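You operate a simulated robot arm through the tools that you are given. There is no shell and no other tool. Be economical: measure what you need, move in short steps, check, and stop when the job is done.

You run a simulated robot arm. Do the job below in one go: nothing can be reset, and whatever is moved stays where it is left.

Task
Stand the glass on the coaster and pour about 80 ml of water into it.
Fine: put the carafe back with its lid on.

The check looks at the end state, three seconds after you hand in, the way a careful person would. Anything else that was tipped, shoved, dropped, spilled or broken makes it a failure. A push-on lid holds only when it is set on centred and level and pressed home; a screw cap is set on level and turned clockwise until tight.

Robot
A 6-joint arm with a two-finger parallel gripper, fixed in place. Base frame: the origin is at the foot of the arm, x ahead of it, y to its left, z up; the work surface is at about z = 580. Readings come in mm, rad, newtons and seconds.
With the tool pointing down near the work surface it reaches from about 380 to 860 mm from the base axis. Its first joint turns from -2.007 to 2.007 rad. Payload 4.2 kg.
Tool frame: the origin (TCP) lies between the finger pads and is the grasp point; the fingertips stand 23 mm ahead of it; z points along the fingers, y is the line along which they close. The gripper opens to 94 mm. The fingers are 38 mm wide and 10 mm thick; the gripper's body (54 by 96 mm) begins 39 mm behind the TCP.
Orientation is that of the tool frame in the base frame, as a unit quaternion [w, x, y, z]. With the fingers straight down and closing along the base's y, the tool's x points along the base's -x, its y along +y and its z along -z.

Tools
- The arm moves only by the tool send_rows. Its argument "rows" is one flat list of numbers, 7 for each row, row after row: the finger opening in mm, from 0 to 94, then the shift along the tool's x, y, z in units of 200 mm (1.0 is 200 mm), then the turn, a rotation vector about the tool's x, y, z in units of 60 degrees (1.0 is 60 degrees). In form: [claw, dx, dy, dz, ax, ay, az, claw, dx, dy, dz, ax, ay, az, ...]. A call has 1 to 12 rows; each row is the pose to reach, as a shift and turn from the pose commanded when the call began, along the tool's axes at that moment. A call with a number of a shift or a turn outside -1 to 1 is refused whole. Rows are played at 5 a second. More than 50 mm and 0.15 rad between two rows, or a gripper value outside its range, and nothing of the call is played. A pose out of reach is approached as far as the arm can. The call stops where the force on the tool passes 40 N (or 10 N more than at its start, if that is more) or the arm is blocked; 0.2 s more then pass. Each finger travels about 108 mm/s and halts on what it meets, pressing with about 25 N; the grip force reading is that of the motor and also rises with nothing between the fingers. The clock runs only during rows and for 0.2 s after the last one: add rows that repeat a pose to give the fingers time. It gives the time, the measured TCP pose, the force on the tool (base axes), the opening and the grip force at its end, in the units of the frame above (readings bear some noise), and new pictures: "show" is both (left out), scene, wrist or none.
- Cameras (640 x 400 px; columns grow to the right, rows downward): "scene" is fixed at [219.8, -498.8, 1253.8]; the picture's right is [0.48, -0.88, 0.00], its down [-0.60, -0.33, -0.72] and it looks along [0.63, 0.35, -0.69] (base axes); focal length 281 px, centre (320, 200). "wrist" rides on the gripper at [-39, 0, -44] in the tool frame; the picture's right is [0.00, -1.00, 0.00], its down [0.97, 0.00, -0.24] and it looks along [0.24, 0.00, 0.97] (tool axes); focal length 218 px, centre (320, 200). There is no depth. A picture from a camera that has moved, and an enlarged one, comes with that camera's place and axes in the base frame and with its lens. The place of the scene camera against the robot may be out by one fixed shift of up to 12 mm in any direction.
- lift_body(by): slides the trunk up (or, below 0, down) by that many mm; the arm rides with it, the base frame stays. It gives what a move gives, with no picture.
- zoom(camera, box): a new picture of the part [left, top, right, bottom] of that camera's present view, enlarged. No time passes.
- job_done(): hands the job in; it is judged then, once.

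Work in short steps. Places have to be worked out from the pictures, the camera data and where the tool is seen: move nearer, look again, correct. Check each grasp and each placing, and mend what went wrong. You have 120 turns and 150 pictures in all, those below and enlarged ones among them. Open the gripper and draw the arm clear of the work before you hand the job in, unless the task says otherwise; then end with one line.

The tools are called after "Call:" as name(argument=value, ...) on one line, values as JSON. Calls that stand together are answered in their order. send_rows: Moves the arm, as the interface text tells. Its arguments: {"type":"object","properties":{"rows":{"type":"array","items":{"type":"number"}},"show":{"type":"string","enum":["both","scene","wrist","none"]}},"required":["rows"]} The other tools are called the same way: lift_body (by) slides the trunk up or down; zoom (camera, box) takes an enlarged picture of a part of a camera's view; job_done () hands the job in.

At the start:

```text
time_s: 0.0
position: [434.1, -419.1, 1060.4]
tcp_rot: [0.0, 0.0, 1.0, 0.0]
contact_force: [-0.5, 0.3, 0.3]
width: 93.8
grasp_force: 0.1
trunk travel left (down, up): [-600.0, 390.0]
```

scene: 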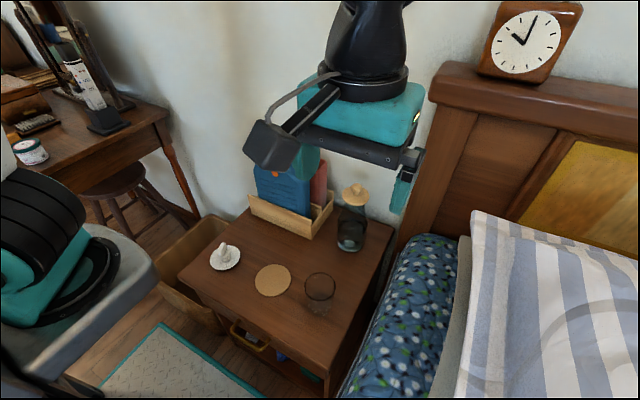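
wrist: 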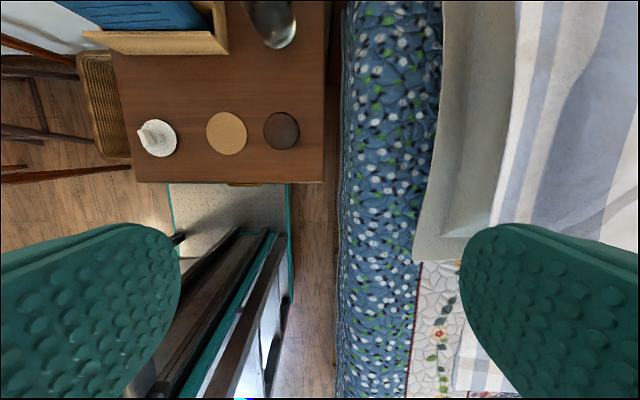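

I'll look closely at the carafe, glass and coaster before moving anything.

Call:
zoom(camera="scene", box=[180, 160, 420, 310])

Call:
zoom(camera="wrist", box=[80, 0, 340, 190])

```text
2.67 times, centred on (300, 235) of scene
camera zoom: at [219.8, -498.8, 1253.8], right [0.48, -0.88, 0.0], down [-0.6, -0.33, -0.72], along [0.63, 0.35, -0.69], focal length 749 px, centre (373, 107)
```

zoom: 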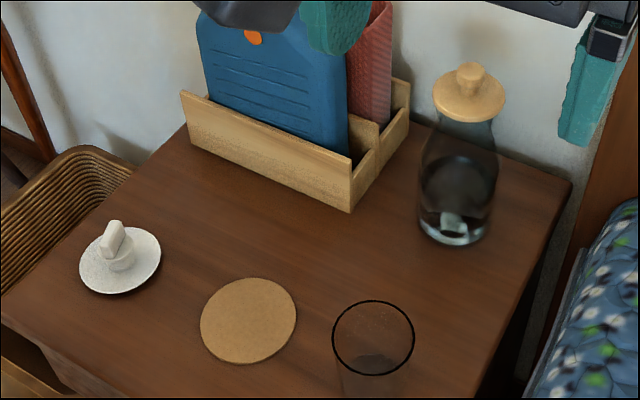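

```text
2.11 times, centred on (210, 95) of wrist
camera zoom: at [472.6, -420.3, 1106.6], right [0.0, -1.0, 0.0], down [-0.97, 0.0, 0.24], along [-0.24, 0.0, -0.97], focal length 460 px, centre (552, 421)
```

zoom: 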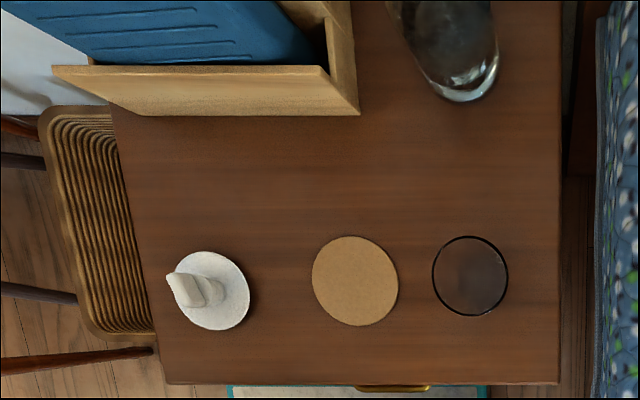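

Glass about (507,-329), coaster (500,-205), carafe around (720,-320). Moving closer over the glass to see whether it is upright.

Call:
send_rows(rows=[94, -0.1, 0.08, 0.15, 0, 0, 0, 94, -0.2, 0.16, 0.31, 0, 0, 0, 94, -0.3, 0.24, 0.47, 0, 0, 0, 94, -0.4, 0.32, 0.63, 0, 0, 0, 94, -0.5, 0.4, 0.79, 0, 0, 0, 94, -0.56, 0.45, 0.95, 0, 0, 0, 94, -0.56, 0.45, 0.95, 0, 0, 0])

```text
time_s: 1.6
position: [548.3, -328.3, 870.3]
tcp_rot: [0.0, 0.001, 1.0, 0.0]
contact_force: [0.1, -0.2, 0.4]
width: 94.1
grasp_force: 0.1
trunk travel left (down, up): [-600.0, 390.0]
camera wrist: at [585.6, -329.5, 916.7], right [0.0, -1.0, 0.0], down [-0.97, 0.0, 0.24], along [-0.24, 0.0, -0.97], focal length 218 px, centre (320, 200)
```

scene: 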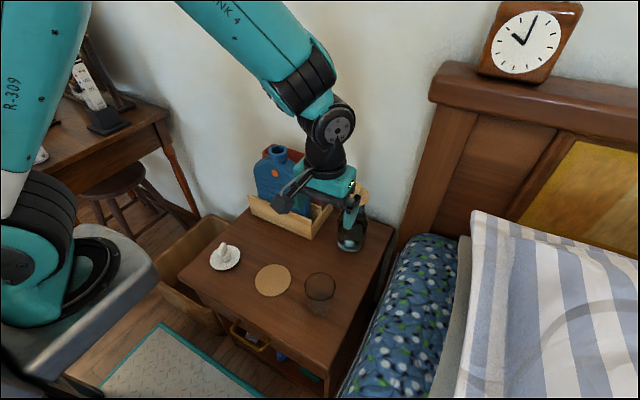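
wrist: 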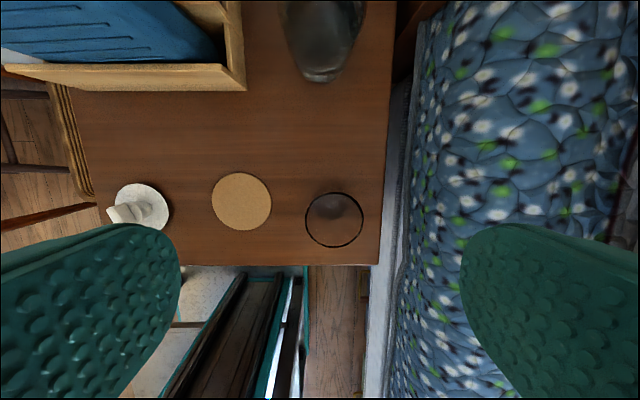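

Zooming on the glass and coaster from here.

Call:
zoom(camera="wrist", box=[200, 150, 392, 270])

Call:
zoom(camera="scene", box=[240, 250, 352, 320])

Call:
zoom(camera="wrist", box=[230, 0, 422, 120])

```text
3.33 times, centred on (296, 210) of wrist
camera zoom: at [585.6, -329.5, 916.7], right [0.0, -1.0, 0.0], down [-0.97, 0.0, 0.24], along [-0.24, 0.0, -0.97], focal length 728 px, centre (400, 167)
```

zoom: 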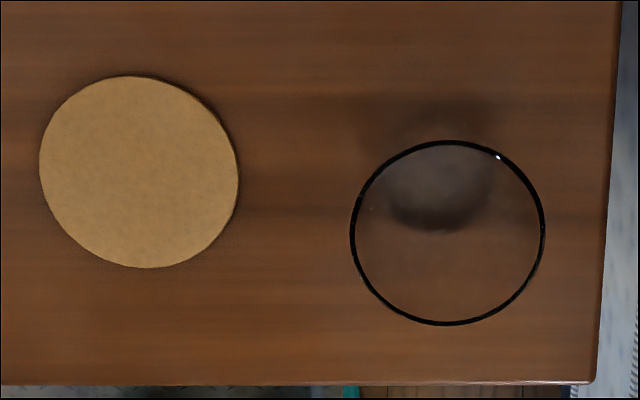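

```text
5.71 times, centred on (296, 285) of scene
camera zoom: at [219.8, -498.8, 1253.8], right [0.48, -0.88, 0.0], down [-0.6, -0.33, -0.72], along [0.63, 0.35, -0.69], focal length 1606 px, centre (457, -286)
```

zoom: 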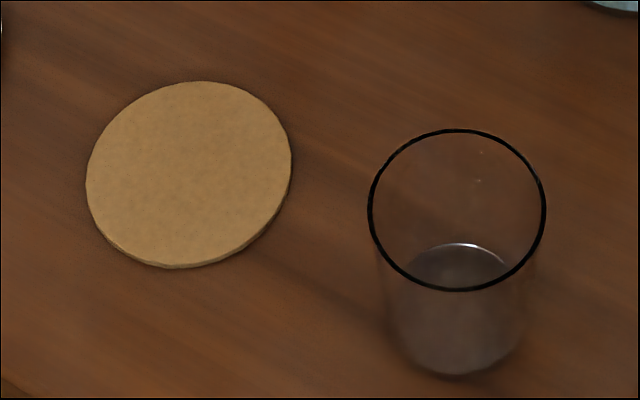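

```text
3.33 times, centred on (326, 60) of wrist
camera zoom: at [585.6, -329.5, 916.7], right [0.0, -1.0, 0.0], down [-0.97, 0.0, 0.24], along [-0.24, 0.0, -0.97], focal length 728 px, centre (300, 667)
```

zoom: 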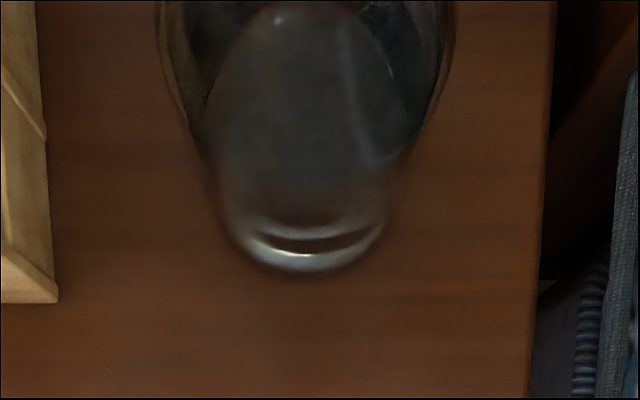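

The glass is upright and tapered: rim centre ≈(500,-346) at z≈670, Ø≈70. Coaster centre ≈(501,-206), Ø≈94. Moving above the glass and checking alignment.

Call:
send_rows(rows=[94, 0.06, -0.02, 0.15, 0, 0, 0, 94, 0.12, -0.04, 0.3, 0, 0, 0, 94, 0.18, -0.07, 0.45, 0, 0, 0, 94, 0.24, -0.09, 0.6, 0, 0, 0, 94, 0.24, -0.09, 0.65, 0, 0, 0, 94, 0.24, -0.09, 0.65, 0, 0, 0])

```text
time_s: 3.0
position: [497.6, -347.1, 742.4]
tcp_rot: [0.0, 0.0, 1.0, 0.0]
contact_force: [0.4, 0.5, 0.2]
width: 93.7
grasp_force: 0.1
trunk travel left (down, up): [-600.0, 390.0]
camera wrist: at [535.8, -348.3, 786.6], right [0.0, -1.0, 0.0], down [-0.97, 0.0, 0.24], along [-0.24, 0.0, -0.97], focal length 218 px, centre (320, 200)
```

scene: 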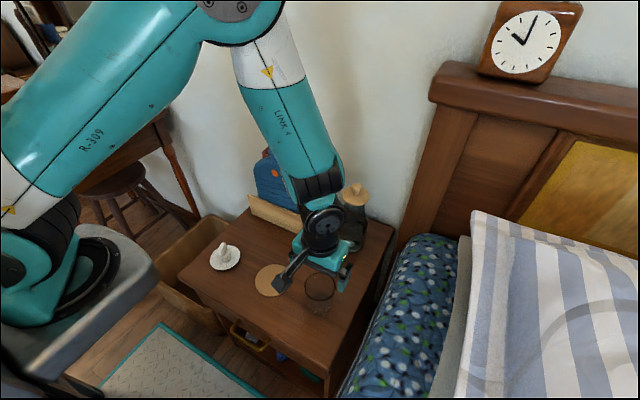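
wrist: 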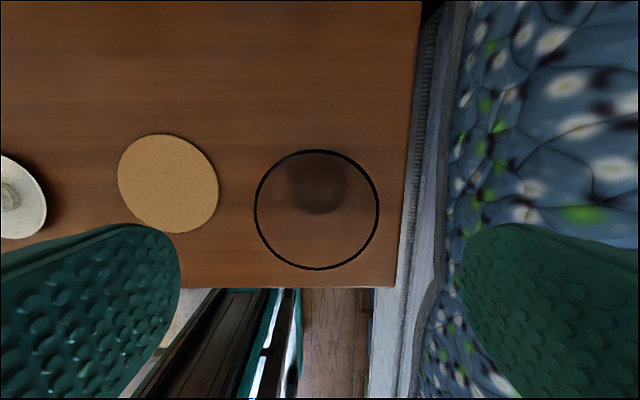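

Aligned within 3 mm. Descending around the glass and closing.

Call:
send_rows(rows=[94, -0.015, 0.004, 0.12, 0, 0, 0, 94, -0.015, 0.004, 0.24, 0, 0, 0, 94, -0.015, 0.004, 0.36, 0, 0, 0, 94, -0.015, 0.004, 0.46, 0, 0, 0, 94, -0.015, 0.004, 0.51, 0, 0, 0, 94, -0.015, 0.004, 0.51, 0, 0, 0, 60, -0.015, 0.004, 0.51, 0, 0, 0, 55, -0.015, 0.004, 0.51, 0, 0, 0, 55, -0.015, 0.004, 0.51, 0, 0, 0])

```text
time_s: 5.0
position: [501.6, -345.8, 637.4]
tcp_rot: [-0.001, 0.0, 1.0, 0.0]
contact_force: [-0.1, 0.3, -0.1]
width: 68.7
grasp_force: 25.5
trunk travel left (down, up): [-600.0, 390.0]
camera wrist: at [539.6, -347.7, 684.4], right [0.0, -1.0, 0.0], down [-0.97, 0.0, 0.24], along [-0.24, 0.0, -0.97], focal length 218 px, centre (320, 200)
```

scene: 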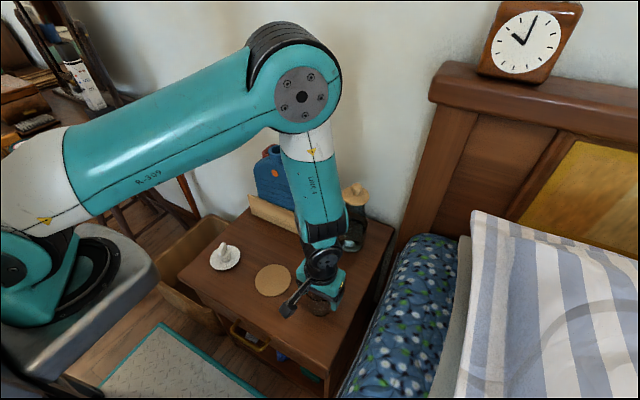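
wrist: 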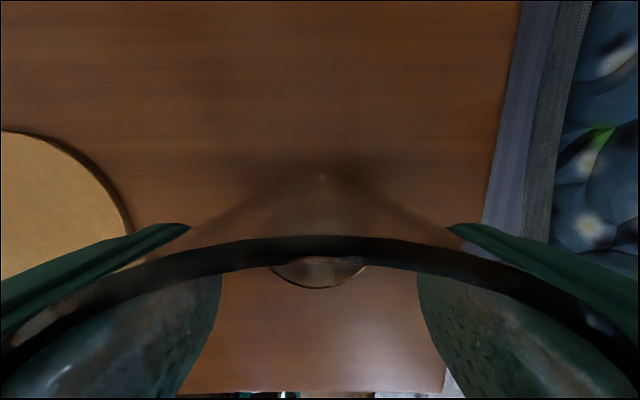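

Grip at 68.7 mm, holding. Lifting 30 mm and carrying it over the coaster.

Call:
send_rows(rows=[55, 0, 0, -0.08, 0, 0, 0, 55, 0, 0, -0.15, 0, 0, 0, 55, 0, 0.15, -0.15, 0, 0, 0, 55, 0, 0.3, -0.15, 0, 0, 0, 55, 0, 0.45, -0.15, 0, 0, 0, 55, 0, 0.6, -0.15, 0, 0, 0, 55, 0, 0.7, -0.15, 0, 0, 0, 55, 0, 0.7, -0.15, 0, 0, 0, 55, 0, 0.7, -0.15, 0, 0, 0])

```text
time_s: 6.4
position: [504.6, -241.4, 672.4]
tcp_rot: [0.005, 0.0, 1.0, -0.008]
contact_force: [0.1, -5.0, 15.3]
width: 80.4
grasp_force: 25.2
trunk travel left (down, up): [-600.0, 390.0]
stopped in row 6: the force on the tool passed its limit (the readings are from after the stop); the commanded pose is now the measured one
camera wrist: at [543.3, -241.5, 718.2], right [0.0, -1.0, 0.01], down [-0.97, 0.0, 0.23], along [-0.23, -0.01, -0.97], focal length 218 px, centre (320, 200)
```

scene: 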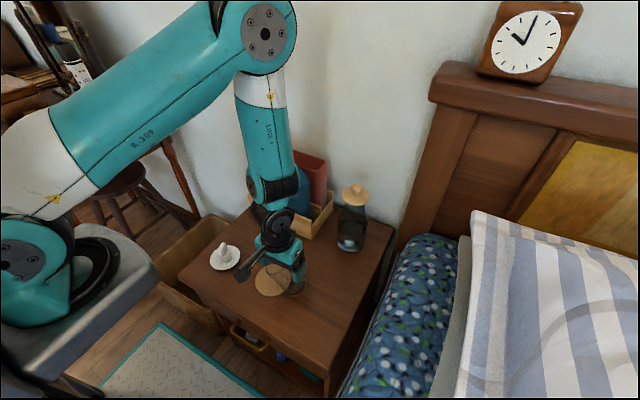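
wrist: 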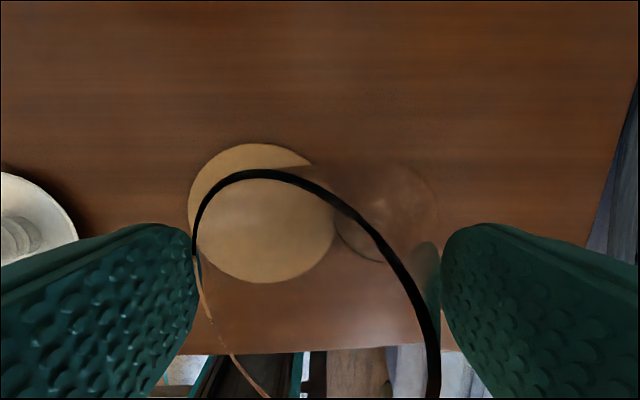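

The glass slipped in the tapered grip and is leaning against something. Looking before any motion.

Call:
zoom(camera="wrist", box=[160, 120, 480, 320])

Call:
zoom(camera="scene", box=[224, 220, 352, 300])

```text
2.00 times, centred on (320, 220) of wrist
camera zoom: at [543.3, -241.5, 718.2], right [0.0, -1.0, 0.01], down [-0.97, 0.0, 0.23], along [-0.23, -0.01, -0.97], focal length 436 px, centre (320, 160)
```

zoom: 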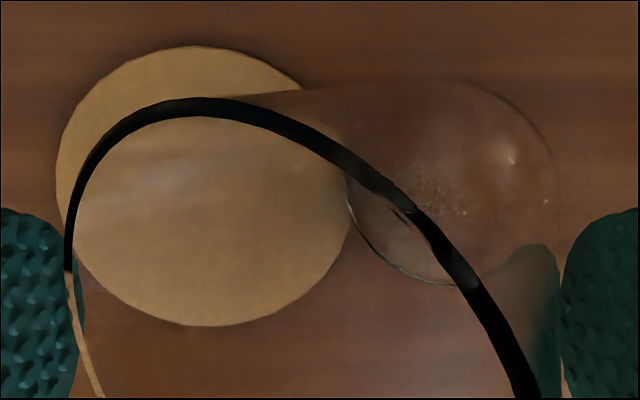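

```text
5.00 times, centred on (288, 260) of scene
camera zoom: at [219.8, -498.8, 1253.8], right [0.48, -0.88, 0.0], down [-0.6, -0.33, -0.72], along [0.63, 0.35, -0.69], focal length 1405 px, centre (480, -100)
```

zoom: 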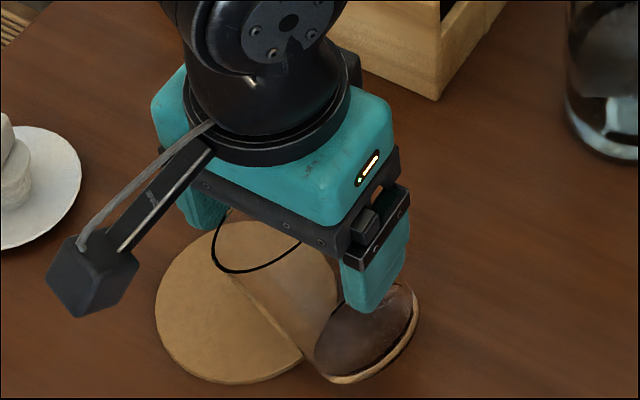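

As I read it: the base caught the coaster's edge and the glass leans about 30° toward +y, rim between the fingertips. I'll open slightly and back the gripper toward −y, letting the left finger guide it upright.

Call:
send_rows(rows=[81, 0, -0.02, 0, 0, 0, 0, 81, 0, -0.04, 0, 0, 0, 0, 81, 0, -0.06, 0, 0, 0, 0, 81, 0, -0.08, 0, 0, 0, 0, 81, 0, -0.1, 0, 0, 0, 0])

```text
time_s: 7.6
position: [504.3, -260.8, 672.1]
tcp_rot: [0.003, 0.0, 1.0, -0.005]
contact_force: [-0.2, -0.5, -0.6]
width: 81.2
grasp_force: 0.8
trunk travel left (down, up): [-600.0, 390.0]
camera wrist: at [542.5, -260.5, 717.7], right [0.0, -1.0, 0.01], down [-0.97, 0.0, 0.23], along [-0.23, -0.01, -0.97], focal length 218 px, centre (320, 200)
```

scene: 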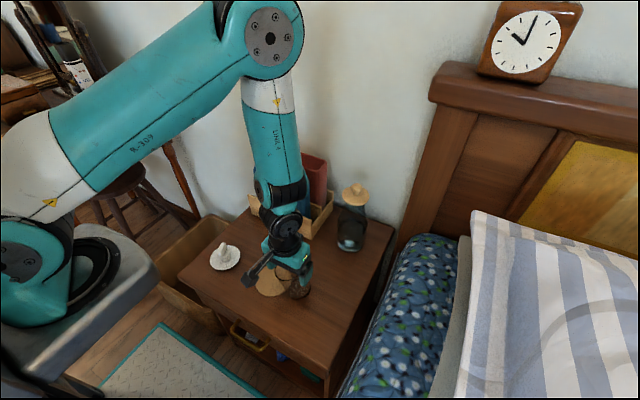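
wrist: 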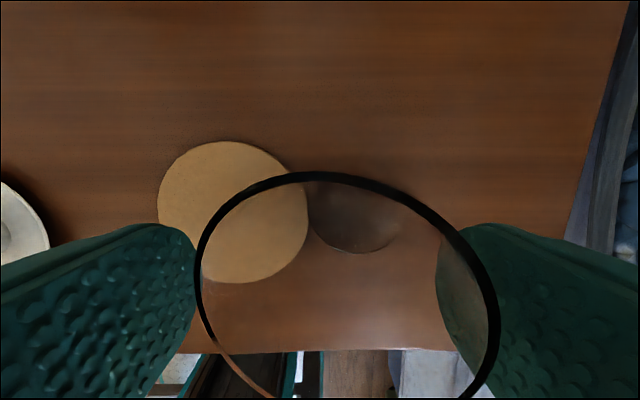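

It's coming upright (rim centre ≈ y −267, base ≈ −285). Continuing 20 mm more.

Call:
send_rows(rows=[81, 0, -0.025, 0, 0, 0, 0, 81, 0, -0.05, 0, 0, 0, 0, 81, 0, -0.075, 0, 0, 0, 0, 81, 0, -0.1, 0, 0, 0, 0, 81, 0, -0.1, 0, 0, 0, 0])

```text
time_s: 8.8
position: [506.0, -280.1, 671.3]
tcp_rot: [0.002, 0.0, 1.0, -0.005]
contact_force: [0.1, 0.2, 0.1]
width: 81.1
grasp_force: 0.1
trunk travel left (down, up): [-600.0, 390.0]
camera wrist: at [543.0, -280.7, 717.5], right [0.0, -1.0, 0.01], down [-0.97, 0.0, 0.23], along [-0.23, -0.01, -0.97], focal length 218 px, centre (320, 200)
```

scene: 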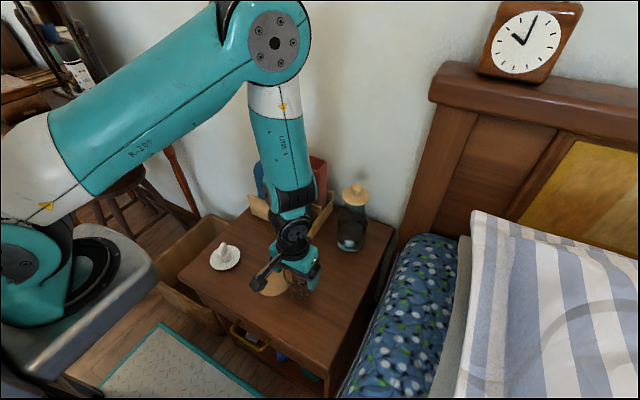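
wrist: 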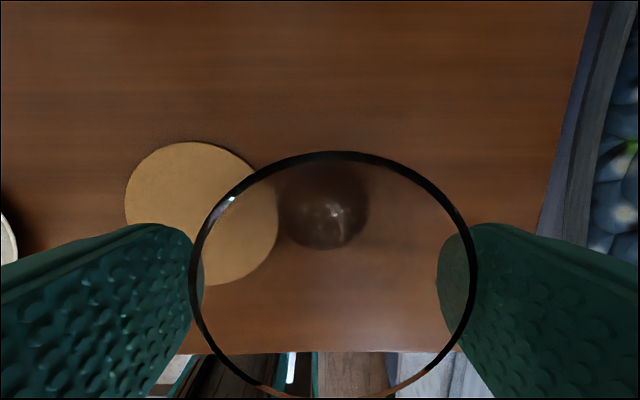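

The glass is upright again at about (512,−284), nothing tipped. I'll re-grip it, centred and levelled, then lift only a little to test whether it slips.

Call:
send_rows(rows=[94, 0, 0, 0, 0, 0, 0, 94, -0.03, -0.02, 0, -0.01, 0.004, 0, 94, -0.03, -0.02, 0.08, -0.01, 0.004, 0, 94, -0.03, -0.02, 0.165, -0.01, 0.004, 0, 94, -0.03, -0.02, 0.165, -0.01, 0.004, 0, 70, -0.03, -0.02, 0.165, -0.01, 0.004, 0, 40, -0.03, -0.02, 0.165, -0.01, 0.004, 0, 40, -0.03, -0.02, 0.165, -0.01, 0.004, 0, 40, -0.03, -0.02, 0.165, -0.01, 0.004, 0], show="wrist")

Call:
send_rows(rows=[40, 0, 0, -0.015, 0, 0, 0, 40, 0, 0, -0.03, 0, 0, 0, 40, 0, 0, -0.045, 0, 0, 0, 40, 0, 0, -0.06, 0, 0, 0, 40, 0, 0, -0.06, 0, 0, 0])

```text
time_s: 10.8
position: [509.3, -284.8, 639.9]
tcp_rot: [0.001, 0.0, 1.0, 0.0]
contact_force: [0.3, 0.6, 0.5]
width: 68.9
grasp_force: 25.3
trunk travel left (down, up): [-600.0, 390.0]
camera wrist: at [548.8, -287.2, 685.2], right [0.0, -1.0, 0.0], down [-0.97, 0.0, 0.24], along [-0.24, 0.0, -0.97], focal length 218 px, centre (320, 200)
```

wrist: 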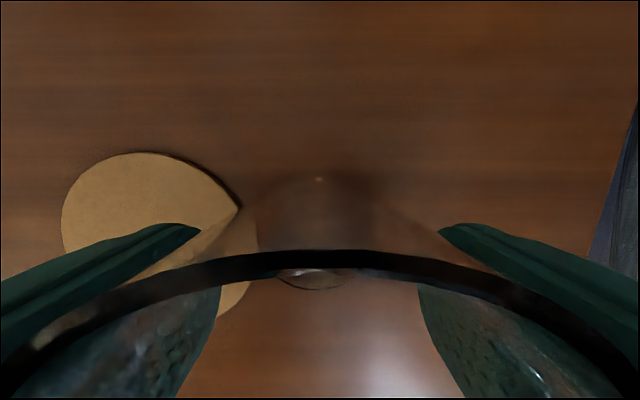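

```text
time_s: 12.0
position: [511.4, -284.9, 650.6]
tcp_rot: [0.001, 0.0, 1.0, 0.0]
contact_force: [-0.1, 0.0, -2.0]
width: 69.0
grasp_force: 24.6
trunk travel left (down, up): [-600.0, 390.0]
camera wrist: at [549.1, -286.4, 696.6], right [0.0, -1.0, 0.0], down [-0.97, 0.0, 0.24], along [-0.24, 0.0, -0.97], focal length 218 px, centre (320, 200)
```

scene: 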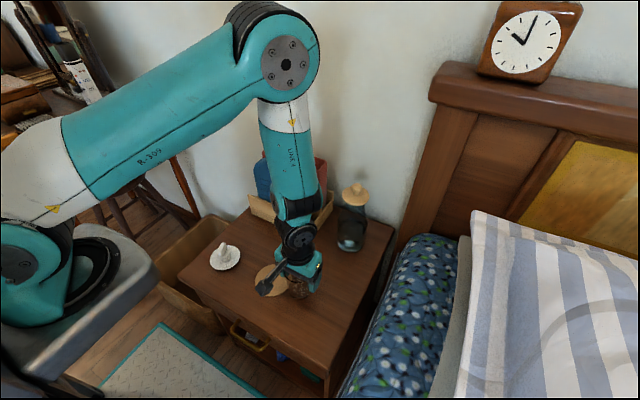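
wrist: 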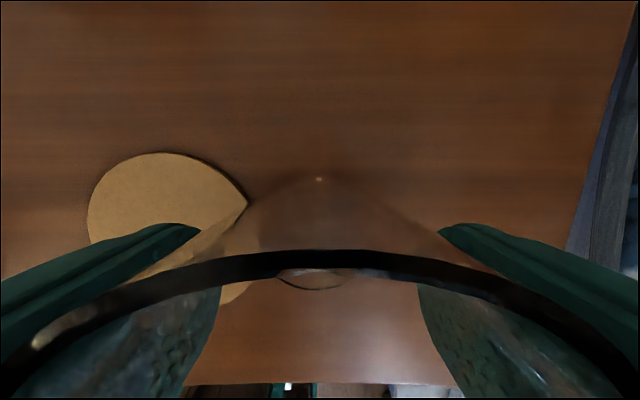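

Holding: −2 N of load and the rim unchanged in view, so the earlier slip came from moving too quickly. Lifting a bit more and moving slowly to the coaster at ≈(502,−205).

Call:
send_rows(rows=[40, 0, 0, -0.025, 0, 0, 0, 40, 0, 0, -0.05, 0, 0, 0, 40, 0.005, 0.03, -0.06, 0, 0, 0, 40, 0.01, 0.07, -0.06, 0, 0, 0, 40, 0.015, 0.12, -0.06, 0, 0, 0, 40, 0.02, 0.17, -0.06, 0, 0, 0, 40, 0.025, 0.22, -0.06, 0, 0, 0, 40, 0.03, 0.27, -0.06, 0, 0, 0, 40, 0.035, 0.32, -0.06, 0, 0, 0, 40, 0.04, 0.36, -0.06, 0, 0, 0, 40, 0.04, 0.39, -0.06, 0, 0, 0, 40, 0.04, 0.3975, -0.06, 0, 0, 0])

```text
time_s: 14.6
position: [502.2, -205.0, 663.6]
tcp_rot: [0.001, 0.0, 1.0, 0.0]
contact_force: [1.1, -0.1, -2.2]
width: 68.8
grasp_force: 25.2
trunk travel left (down, up): [-600.0, 390.0]
camera wrist: at [541.1, -206.5, 708.6], right [0.0, -1.0, 0.0], down [-0.97, 0.0, 0.24], along [-0.24, 0.0, -0.97], focal length 218 px, centre (320, 200)
```

scene: 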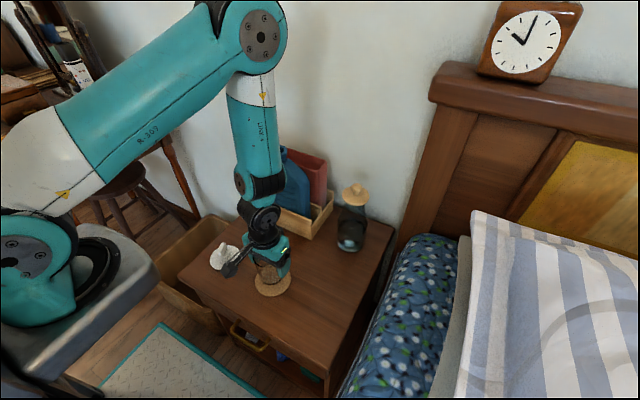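
wrist: 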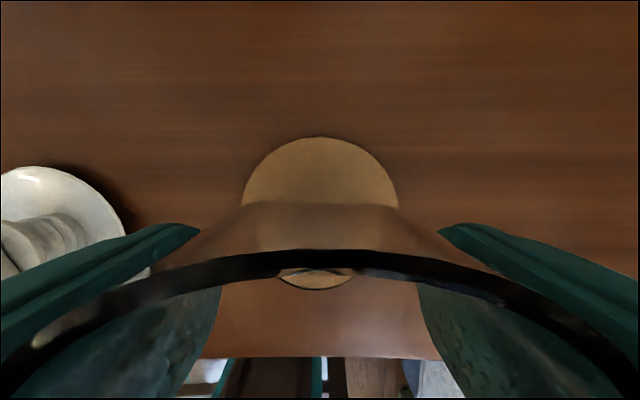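

Centred over the coaster. Lowering slowly until contact.

Call:
send_rows(rows=[40, 0.008, 0, 0.025, 0, 0, 0, 40, 0.008, 0, 0.05, 0, 0, 0, 40, 0.008, 0, 0.07, 0, 0, 0, 40, 0.008, 0, 0.085, 0, 0, 0, 40, 0.008, 0, 0.085, 0, 0, 0], show="none")

```text
time_s: 15.8
position: [500.7, -205.3, 646.4]
tcp_rot: [0.001, -0.001, 1.0, 0.0]
contact_force: [-0.6, -0.1, -1.4]
width: 69.2
grasp_force: 25.9
trunk travel left (down, up): [-600.0, 390.0]
```

Still carrying most of its weight; a few more small steps.

Call:
send_rows(rows=[40, 0, 0, 0.005, 0, 0, 0, 40, 0, 0, 0.01, 0, 0, 0, 40, 0, 0, 0.01, 0, 0, 0], show="none")

```text
time_s: 16.6
position: [502.9, -205.2, 642.9]
tcp_rot: [0.0, 0.0, 1.0, 0.0]
contact_force: [0.3, -0.3, -1.5]
width: 69.1
grasp_force: 25.2
trunk travel left (down, up): [-600.0, 390.0]
```

Call:
send_rows(rows=[40, 0, 0, 0.006, 0, 0, 0, 40, 0, 0, 0.012, 0, 0, 0, 40, 0, 0, 0.012, 0, 0, 0])

```text
time_s: 17.4
position: [500.8, -205.8, 642.3]
tcp_rot: [0.002, 0.001, 1.0, 0.0]
contact_force: [-0.8, 5.8, 14.0]
width: 69.1
grasp_force: 24.7
trunk travel left (down, up): [-600.0, 390.0]
camera wrist: at [539.7, -206.1, 688.0], right [0.0, -1.0, 0.0], down [-0.97, 0.0, 0.24], along [-0.24, 0.0, -0.97], focal length 218 px, centre (320, 200)
```

scene: 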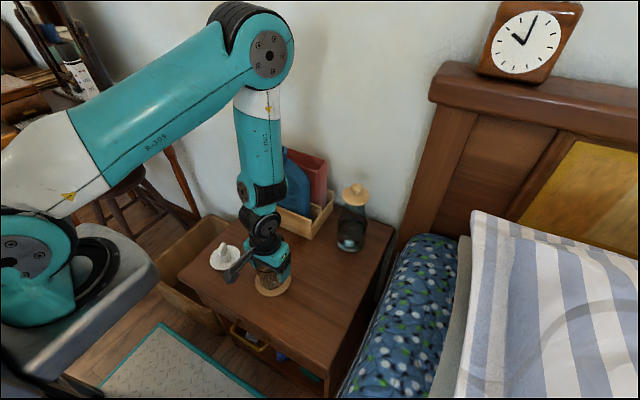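
wrist: 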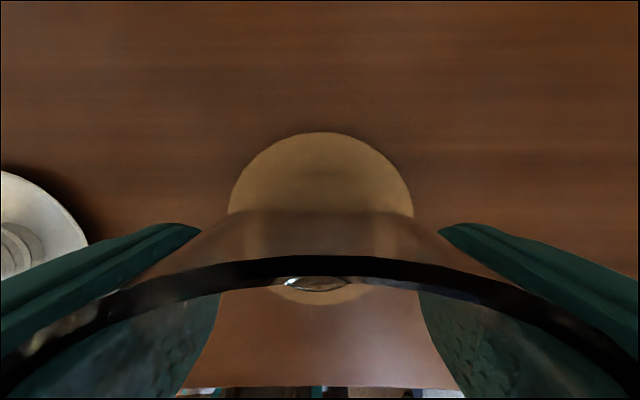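

Contact with the coaster (14 N). Relieving slightly, opening, then rising straight up.

Call:
send_rows(rows=[40, 0, 0, -0.006, 0, 0, 0, 72, 0, 0, -0.006, 0, 0, 0, 80, 0, 0, -0.006, 0, 0, 0, 94, 0, 0, -0.006, 0, 0, 0, 94, 0, 0, -0.006, 0, 0, 0, 94, 0, 0, -0.1, 0, 0, 0, 94, 0, 0, -0.25, 0, 0, 0, 94, 0, 0, -0.45, 0, 0, 0, 94, 0, 0, -0.65, 0, 0, 0, 94, 0, 0, -0.65, 0, 0, 0])

```text
time_s: 19.6
position: [501.9, -205.8, 772.8]
tcp_rot: [0.0, 0.0, 1.0, -0.001]
contact_force: [-1.3, 0.1, 0.3]
width: 94.1
grasp_force: 0.1
trunk travel left (down, up): [-600.0, 390.0]
camera wrist: at [539.4, -207.0, 817.5], right [0.0, -1.0, 0.0], down [-0.97, 0.0, 0.24], along [-0.24, 0.0, -0.97], focal length 218 px, centre (320, 200)
```

scene: 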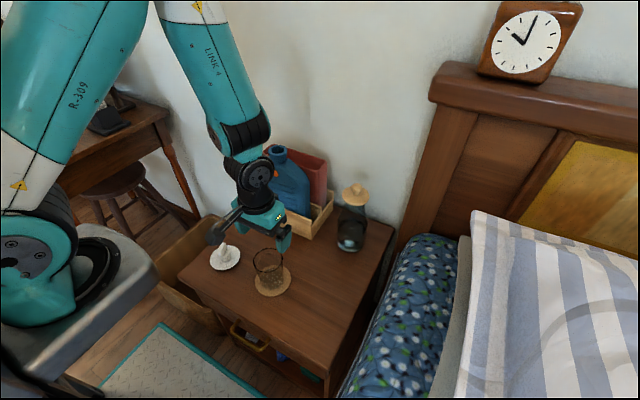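
wrist: 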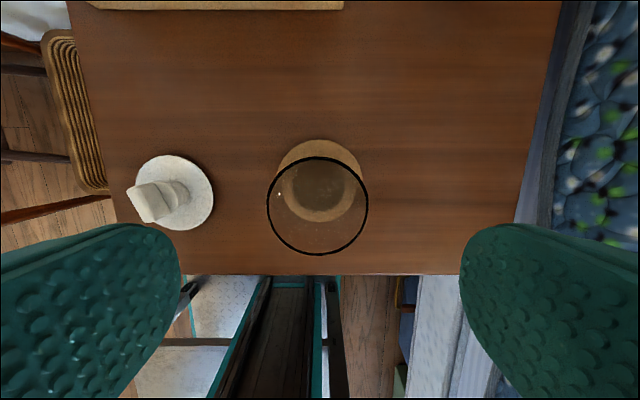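

Glass stands on the coaster, centred within ~3 mm. The carafe looks to be at (716,−326), knob top z≈806, lid Ø≈69. Rising and moving above it for a proper look.

Call:
send_rows(rows=[94, 0, 0, -0.2, 0, 0, 0, 94, 0, 0, -0.4, 0, 0, 0, 94, -0.12, -0.08, -0.55, 0, 0, 0, 94, -0.28, -0.17, -0.65, 0, 0, 0, 94, -0.44, -0.27, -0.735, 0, 0, 0, 94, -0.6, -0.37, -0.735, 0, 0, 0, 94, -0.76, -0.47, -0.735, 0, 0, 0, 94, -0.9, -0.55, -0.735, 0, 0, 0, 94, -0.98, -0.6, -0.735, 0, 0, 0, 94, -0.98, -0.6, -0.735, 0, 0, 0])

```text
time_s: 21.8
position: [697.0, -323.9, 919.0]
tcp_rot: [0.001, 0.0, 1.0, 0.0]
contact_force: [-0.5, 0.2, 0.3]
width: 94.0
grasp_force: 0.1
trunk travel left (down, up): [-600.0, 390.0]
camera wrist: at [735.6, -325.5, 964.4], right [0.0, -1.0, 0.0], down [-0.97, 0.0, 0.24], along [-0.24, 0.0, -0.97], focal length 218 px, centre (320, 200)
```

scene: 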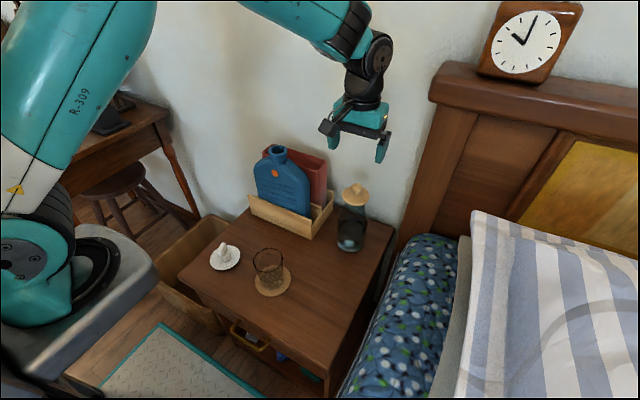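
wrist: 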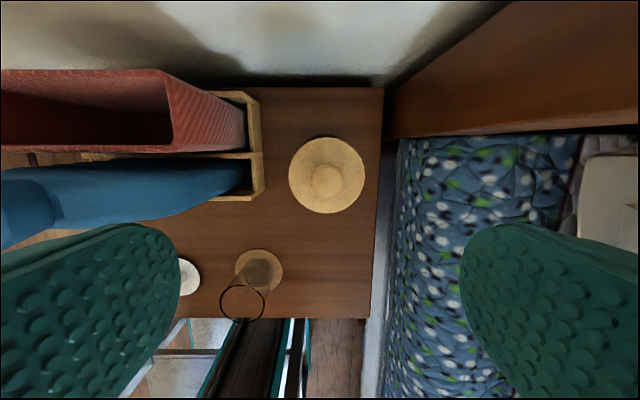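

Call:
zoom(camera="wrist", box=[240, 110, 400, 230])

Call:
zoom(camera="scene", box=[304, 170, 416, 260])

```text
3.33 times, centred on (320, 170) of wrist
camera zoom: at [735.6, -325.5, 964.4], right [0.0, -1.0, 0.0], down [-0.97, 0.0, 0.24], along [-0.24, 0.0, -0.97], focal length 728 px, centre (320, 300)
```

zoom: 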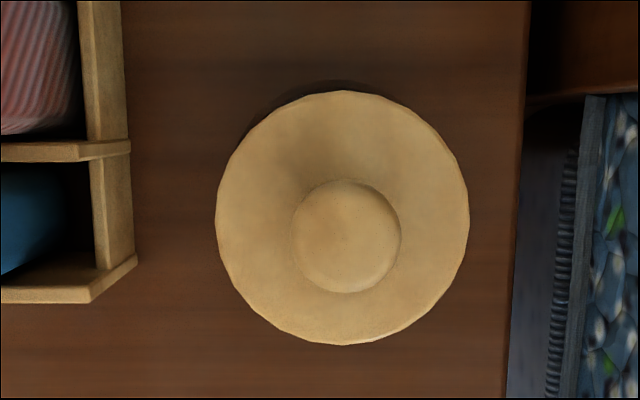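

```text
4.44 times, centred on (360, 215) of scene
camera zoom: at [219.8, -498.8, 1253.8], right [0.48, -0.88, 0.0], down [-0.6, -0.33, -0.72], along [0.63, 0.35, -0.69], focal length 1249 px, centre (142, 133)
```

zoom: 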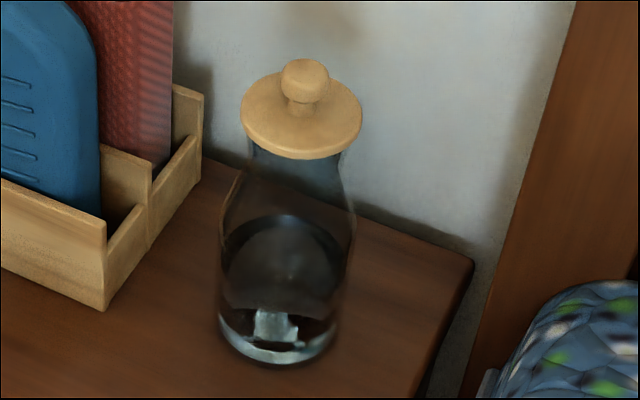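

Lid disc ≈Ø67 at (711,−331), z≈772, with a round knob on top to ≈812: a push-on stopper. I'll come down over it and verify alignment before gripping the disc edge.

Call:
send_rows(rows=[94, -0.035, -0.018, 0.1, 0, 0, 0, 94, -0.07, -0.035, 0.2, 0, 0, 0, 94, -0.07, -0.035, 0.3, 0, 0, 0, 94, -0.07, -0.035, 0.38, 0, 0, 0, 94, -0.07, -0.035, 0.38, 0, 0, 0])

```text
time_s: 23.0
position: [710.5, -329.9, 842.7]
tcp_rot: [0.001, 0.0, 1.0, 0.0]
contact_force: [0.0, 0.1, 0.0]
width: 94.0
grasp_force: 0.1
trunk travel left (down, up): [-600.0, 390.0]
camera wrist: at [748.9, -332.0, 888.1], right [0.0, -1.0, 0.0], down [-0.97, 0.0, 0.24], along [-0.24, 0.0, -0.97], focal length 218 px, centre (320, 200)
```

scene: 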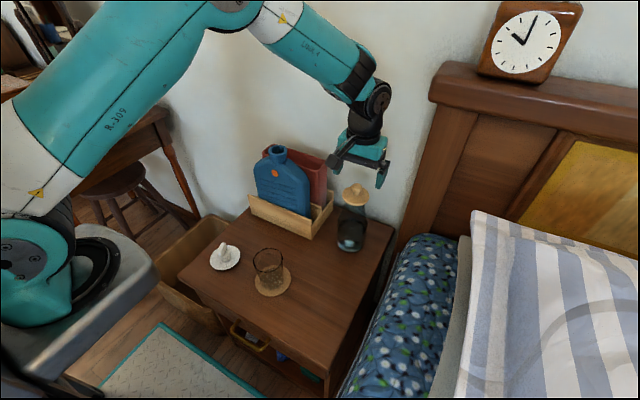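
wrist: 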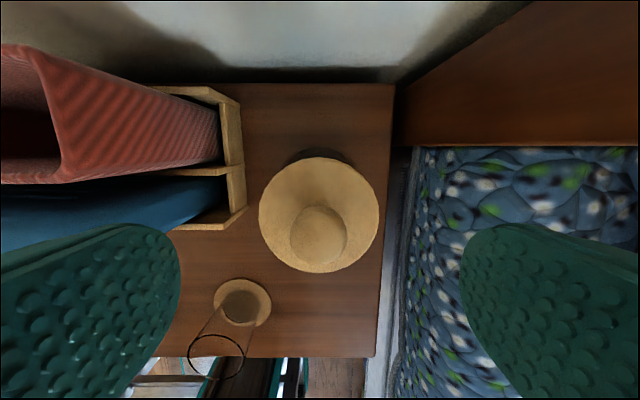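

Well centred: disc top z≈768, knob top ≈808. Descending to z≈779 and closing on the disc edge.

Call:
send_rows(rows=[94, 0, 0, 0.1, 0, 0, 0, 94, 0, 0, 0.2, 0, 0, 0, 94, 0, 0, 0.28, 0, 0, 0, 94, 0, 0, 0.315, 0, 0, 0, 94, 0, 0, 0.315, 0, 0, 0, 70, 0, 0, 0.315, 0, 0, 0, 50, 0, 0, 0.315, 0, 0, 0, 50, 0, 0, 0.315, 0, 0, 0, 50, 0, 0, 0.315, 0, 0, 0])

```text
time_s: 25.0
position: [711.4, -331.8, 780.3]
tcp_rot: [0.001, -0.001, 1.0, -0.001]
contact_force: [-0.7, -0.1, -0.9]
width: 66.2
grasp_force: 25.0
trunk travel left (down, up): [-600.0, 390.0]
camera wrist: at [749.4, -333.0, 826.4], right [0.0, -1.0, 0.0], down [-0.97, 0.0, 0.24], along [-0.24, 0.0, -0.97], focal length 218 px, centre (320, 200)
```

scene: 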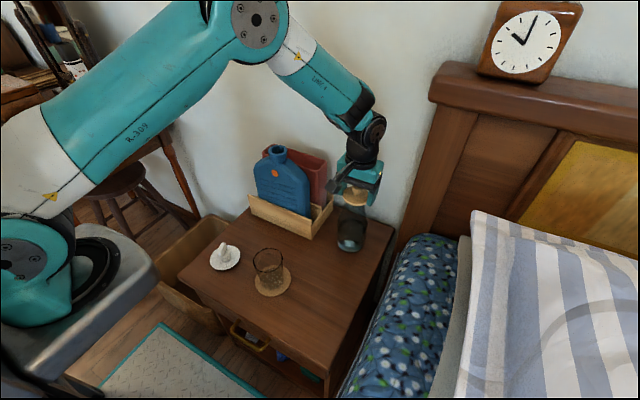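
wrist: 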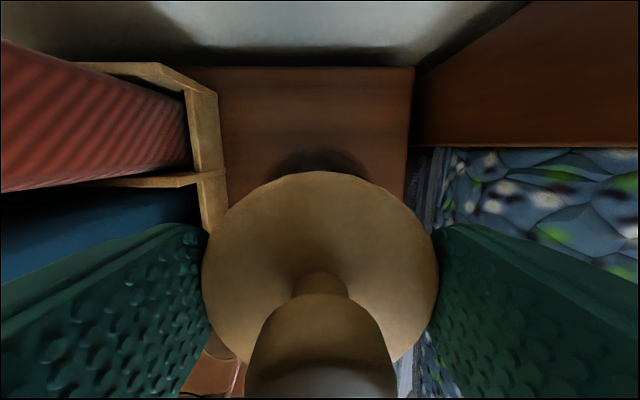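

Gripped at 66 mm. Pulling up slowly, watching the force.

Call:
send_rows(rows=[40, 0, 0, -0.01, 0, 0, 0, 40, 0, 0, -0.02, 0, 0, 0, 40, 0, 0, -0.03, 0, 0, 0, 40, 0, 0, -0.03, 0, 0, 0])

```text
time_s: 26.0
position: [710.5, -330.8, 785.6]
tcp_rot: [0.001, 0.0, 1.0, 0.0]
contact_force: [-0.2, 0.1, -0.6]
width: 66.5
grasp_force: 25.4
trunk travel left (down, up): [-600.0, 390.0]
camera wrist: at [748.7, -333.0, 831.8], right [0.0, -1.0, 0.0], down [-0.97, 0.0, 0.24], along [-0.24, 0.0, -0.97], focal length 218 px, centre (320, 200)
```

scene: 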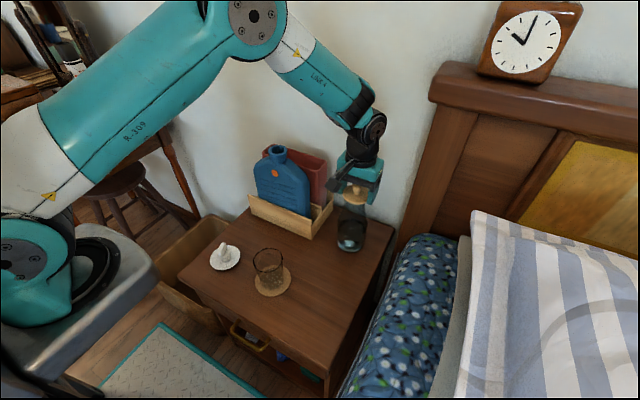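
wrist: 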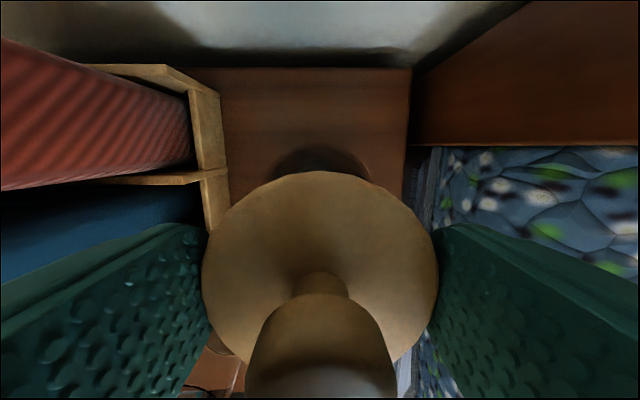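

The lid comes free easily (load <1 N); seated-grip reference is TCP ≈(711,−331.5,780). Raising it clear.

Call:
send_rows(rows=[40, 0, 0, -0.04, 0, 0, 0, 40, 0, 0, -0.08, 0, 0, 0, 40, 0, 0, -0.14, 0, 0, 0, 40, 0, 0, -0.22, 0, 0, 0, 40, 0, 0, -0.32, 0, 0, 0, 40, 0, 0, -0.42, 0, 0, 0, 40, 0, 0, -0.42, 0, 0, 0])

Call:
zoom(camera="scene", box=[304, 140, 416, 260])

```text
time_s: 27.6
position: [710.6, -331.5, 870.0]
tcp_rot: [0.001, 0.0, 1.0, 0.0]
contact_force: [-0.9, -0.3, -0.2]
width: 66.6
grasp_force: 25.0
trunk travel left (down, up): [-600.0, 390.0]
camera wrist: at [748.6, -332.9, 915.2], right [0.0, -1.0, 0.0], down [-0.97, 0.0, 0.24], along [-0.24, 0.0, -0.97], focal length 218 px, centre (320, 200)
```

scene: 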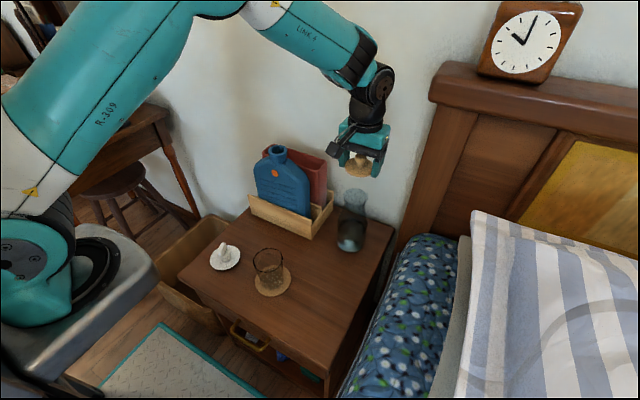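
wrist: 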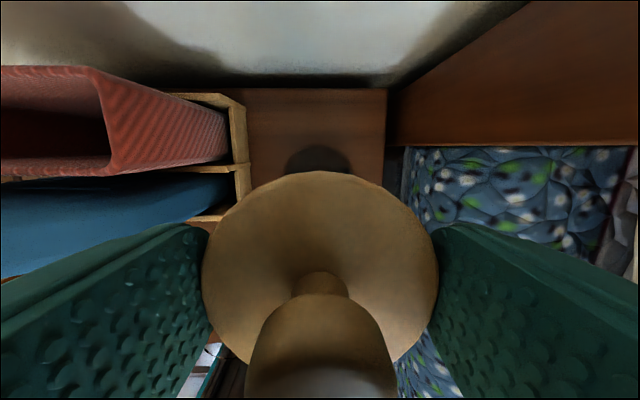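

```text
3.33 times, centred on (360, 200) of scene
camera zoom: at [219.8, -498.8, 1253.8], right [0.48, -0.88, 0.0], down [-0.6, -0.33, -0.72], along [0.63, 0.35, -0.69], focal length 937 px, centre (187, 200)
```

zoom: 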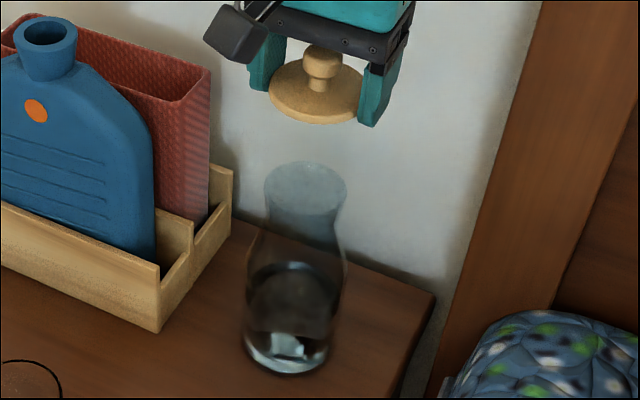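

Mouth is open, lid firmly held. Carrying it −x first (clear of the blue bottle), then +y to a free spot at ≈(575,−131).

Call:
send_rows(rows=[40, 0.1, 0, 0, 0, 0, 0, 40, 0.25, 0, 0, 0, 0, 0, 40, 0.4, 0, 0, 0, 0, 0, 40, 0.55, 0.05, 0, 0, 0, 0, 40, 0.68, 0.17, 0, 0, 0, 0, 40, 0.68, 0.34, 0, 0, 0, 0, 40, 0.68, 0.51, 0, 0, 0, 0, 40, 0.68, 0.68, 0, 0, 0, 0, 40, 0.68, 0.84, 0.1, 0, 0, 0, 40, 0.68, 0.96, 0.25, 0, 0, 0, 40, 0.68, 1.0, 0.4, 0, 0, 0, 40, 0.68, 1.0, 0.5, 0, 0, 0])

```text
time_s: 30.2
position: [573.8, -129.8, 772.3]
tcp_rot: [0.001, 0.001, 1.0, 0.0]
contact_force: [-0.3, 0.2, 0.0]
width: 66.4
grasp_force: 24.2
trunk travel left (down, up): [-600.0, 390.0]
camera wrist: at [612.4, -132.4, 818.6], right [0.0, -1.0, 0.0], down [-0.97, 0.0, 0.24], along [-0.24, 0.0, -0.97], focal length 218 px, centre (320, 200)
```

scene: 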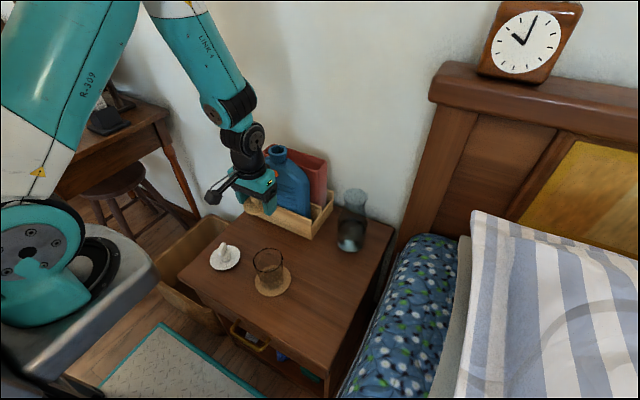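
wrist: 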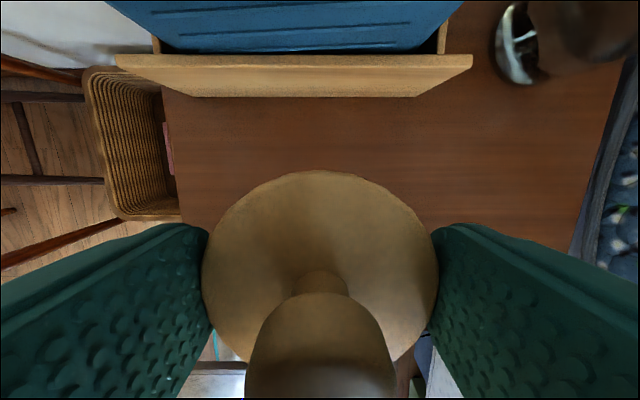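

Clear spot. Descending to z≈640, then feeling for the table in small steps.

Call:
send_rows(rows=[40, 0, 0, 0.12, 0, 0, 0, 40, 0, 0, 0.26, 0, 0, 0, 40, 0, 0, 0.4, 0, 0, 0, 40, 0, 0, 0.52, 0, 0, 0, 40, 0, 0, 0.6, 0, 0, 0, 40, 0, 0, 0.65, 0, 0, 0, 40, 0, 0, 0.67, 0, 0, 0, 40, 0, 0, 0.67, 0, 0, 0])

Call:
zoom(camera="scene", box=[200, 180, 300, 280])

```text
time_s: 32.0
position: [574.9, -132.6, 635.4]
tcp_rot: [0.001, 0.0, 1.0, 0.001]
contact_force: [-0.6, 0.1, 0.5]
width: 66.4
grasp_force: 24.5
trunk travel left (down, up): [-600.0, 390.0]
camera wrist: at [613.2, -133.8, 681.0], right [0.0, -1.0, 0.0], down [-0.97, 0.0, 0.24], along [-0.24, 0.0, -0.97], focal length 218 px, centre (320, 200)
```

scene: 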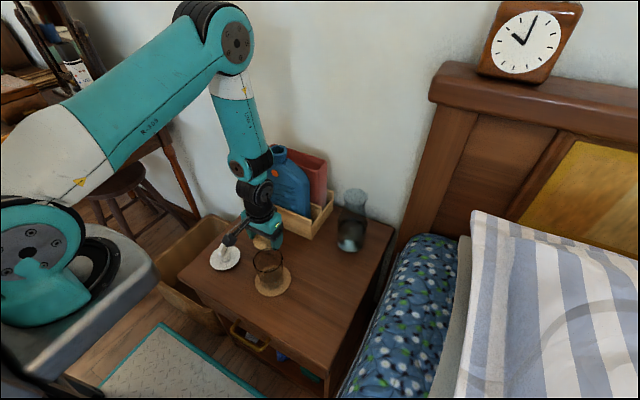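
wrist: 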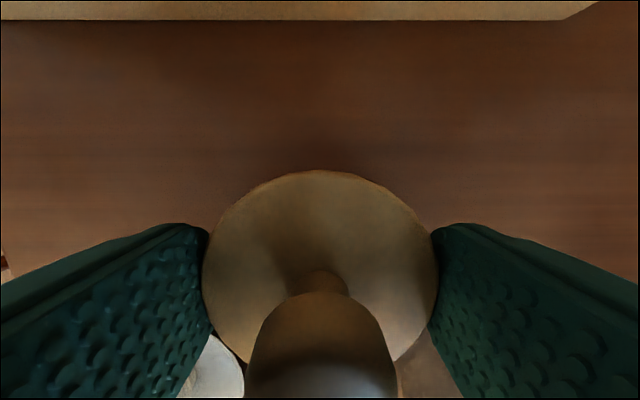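

```text
4.00 times, centred on (250, 230) of scene
camera zoom: at [219.8, -498.8, 1253.8], right [0.48, -0.88, 0.0], down [-0.6, -0.33, -0.72], along [0.63, 0.35, -0.69], focal length 1124 px, centre (600, 80)
```

zoom: 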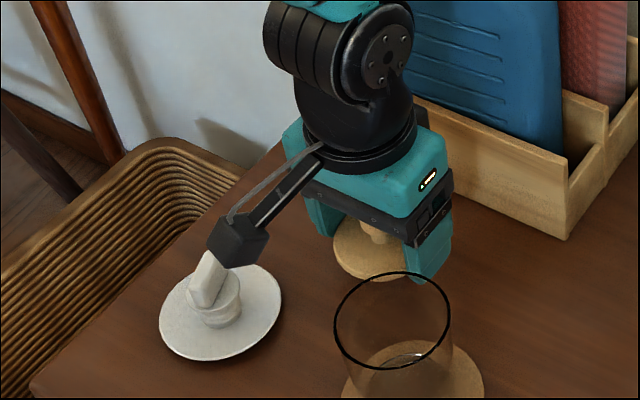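

Still hanging free. Continuing down in 2–3 mm steps to find the table.

Call:
send_rows(rows=[40, 0, 0, 0.015, 0, 0, 0, 40, 0, 0, 0.03, 0, 0, 0, 40, 0, 0, 0.045, 0, 0, 0, 40, 0, 0, 0.06, 0, 0, 0, 40, 0, 0, 0.06, 0, 0, 0], show="wrist")

```text
time_s: 33.2
position: [576.1, -132.0, 624.1]
tcp_rot: [0.0, 0.0, 1.0, 0.0]
contact_force: [-0.2, 1.3, -0.2]
width: 66.5
grasp_force: 24.8
trunk travel left (down, up): [-600.0, 390.0]
camera wrist: at [613.2, -133.8, 669.4], right [0.0, -1.0, 0.0], down [-0.97, 0.0, 0.24], along [-0.24, 0.0, -0.97], focal length 218 px, centre (320, 200)
```

wrist: 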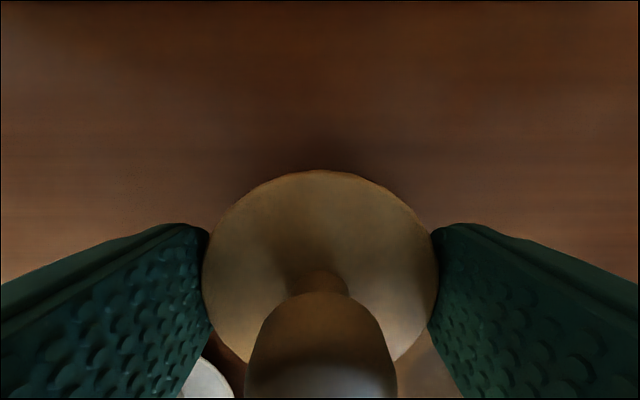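

Call:
send_rows(rows=[40, 0, 0, 0.012, 0, 0, 0, 40, 0, 0, 0.024, 0, 0, 0, 40, 0, 0, 0.036, 0, 0, 0, 40, 0, 0, 0.048, 0, 0, 0, 40, 0, 0, 0.048, 0, 0, 0], show="none")

```text
time_s: 34.4
position: [574.4, -132.9, 613.4]
tcp_rot: [0.002, 0.0, 1.0, 0.0]
contact_force: [-0.2, 0.5, -0.4]
width: 66.3
grasp_force: 25.5
trunk travel left (down, up): [-600.0, 390.0]
```

No contact yet at tips z≈590; continuing in fine steps.

Call:
send_rows(rows=[40, 0, 0, 0.008, 0, 0, 0, 40, 0, 0, 0.016, 0, 0, 0, 40, 0, 0, 0.024, 0, 0, 0, 40, 0, 0, 0.032, 0, 0, 0, 40, 0, 0, 0.032, 0, 0, 0], show="wrist")

```text
time_s: 35.6
position: [575.4, -132.3, 607.6]
tcp_rot: [0.0, 0.0, 1.0, 0.0]
contact_force: [-0.1, 0.5, -0.3]
width: 66.2
grasp_force: 24.9
trunk travel left (down, up): [-600.0, 390.0]
camera wrist: at [612.9, -133.2, 653.2], right [0.0, -1.0, 0.0], down [-0.97, 0.0, 0.24], along [-0.24, 0.0, -0.97], focal length 218 px, centre (320, 200)
```

wrist: 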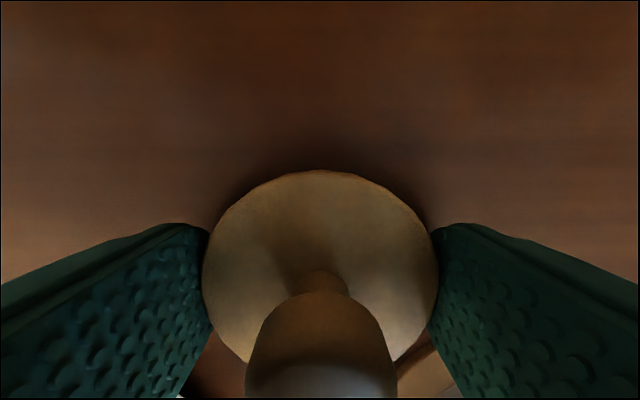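

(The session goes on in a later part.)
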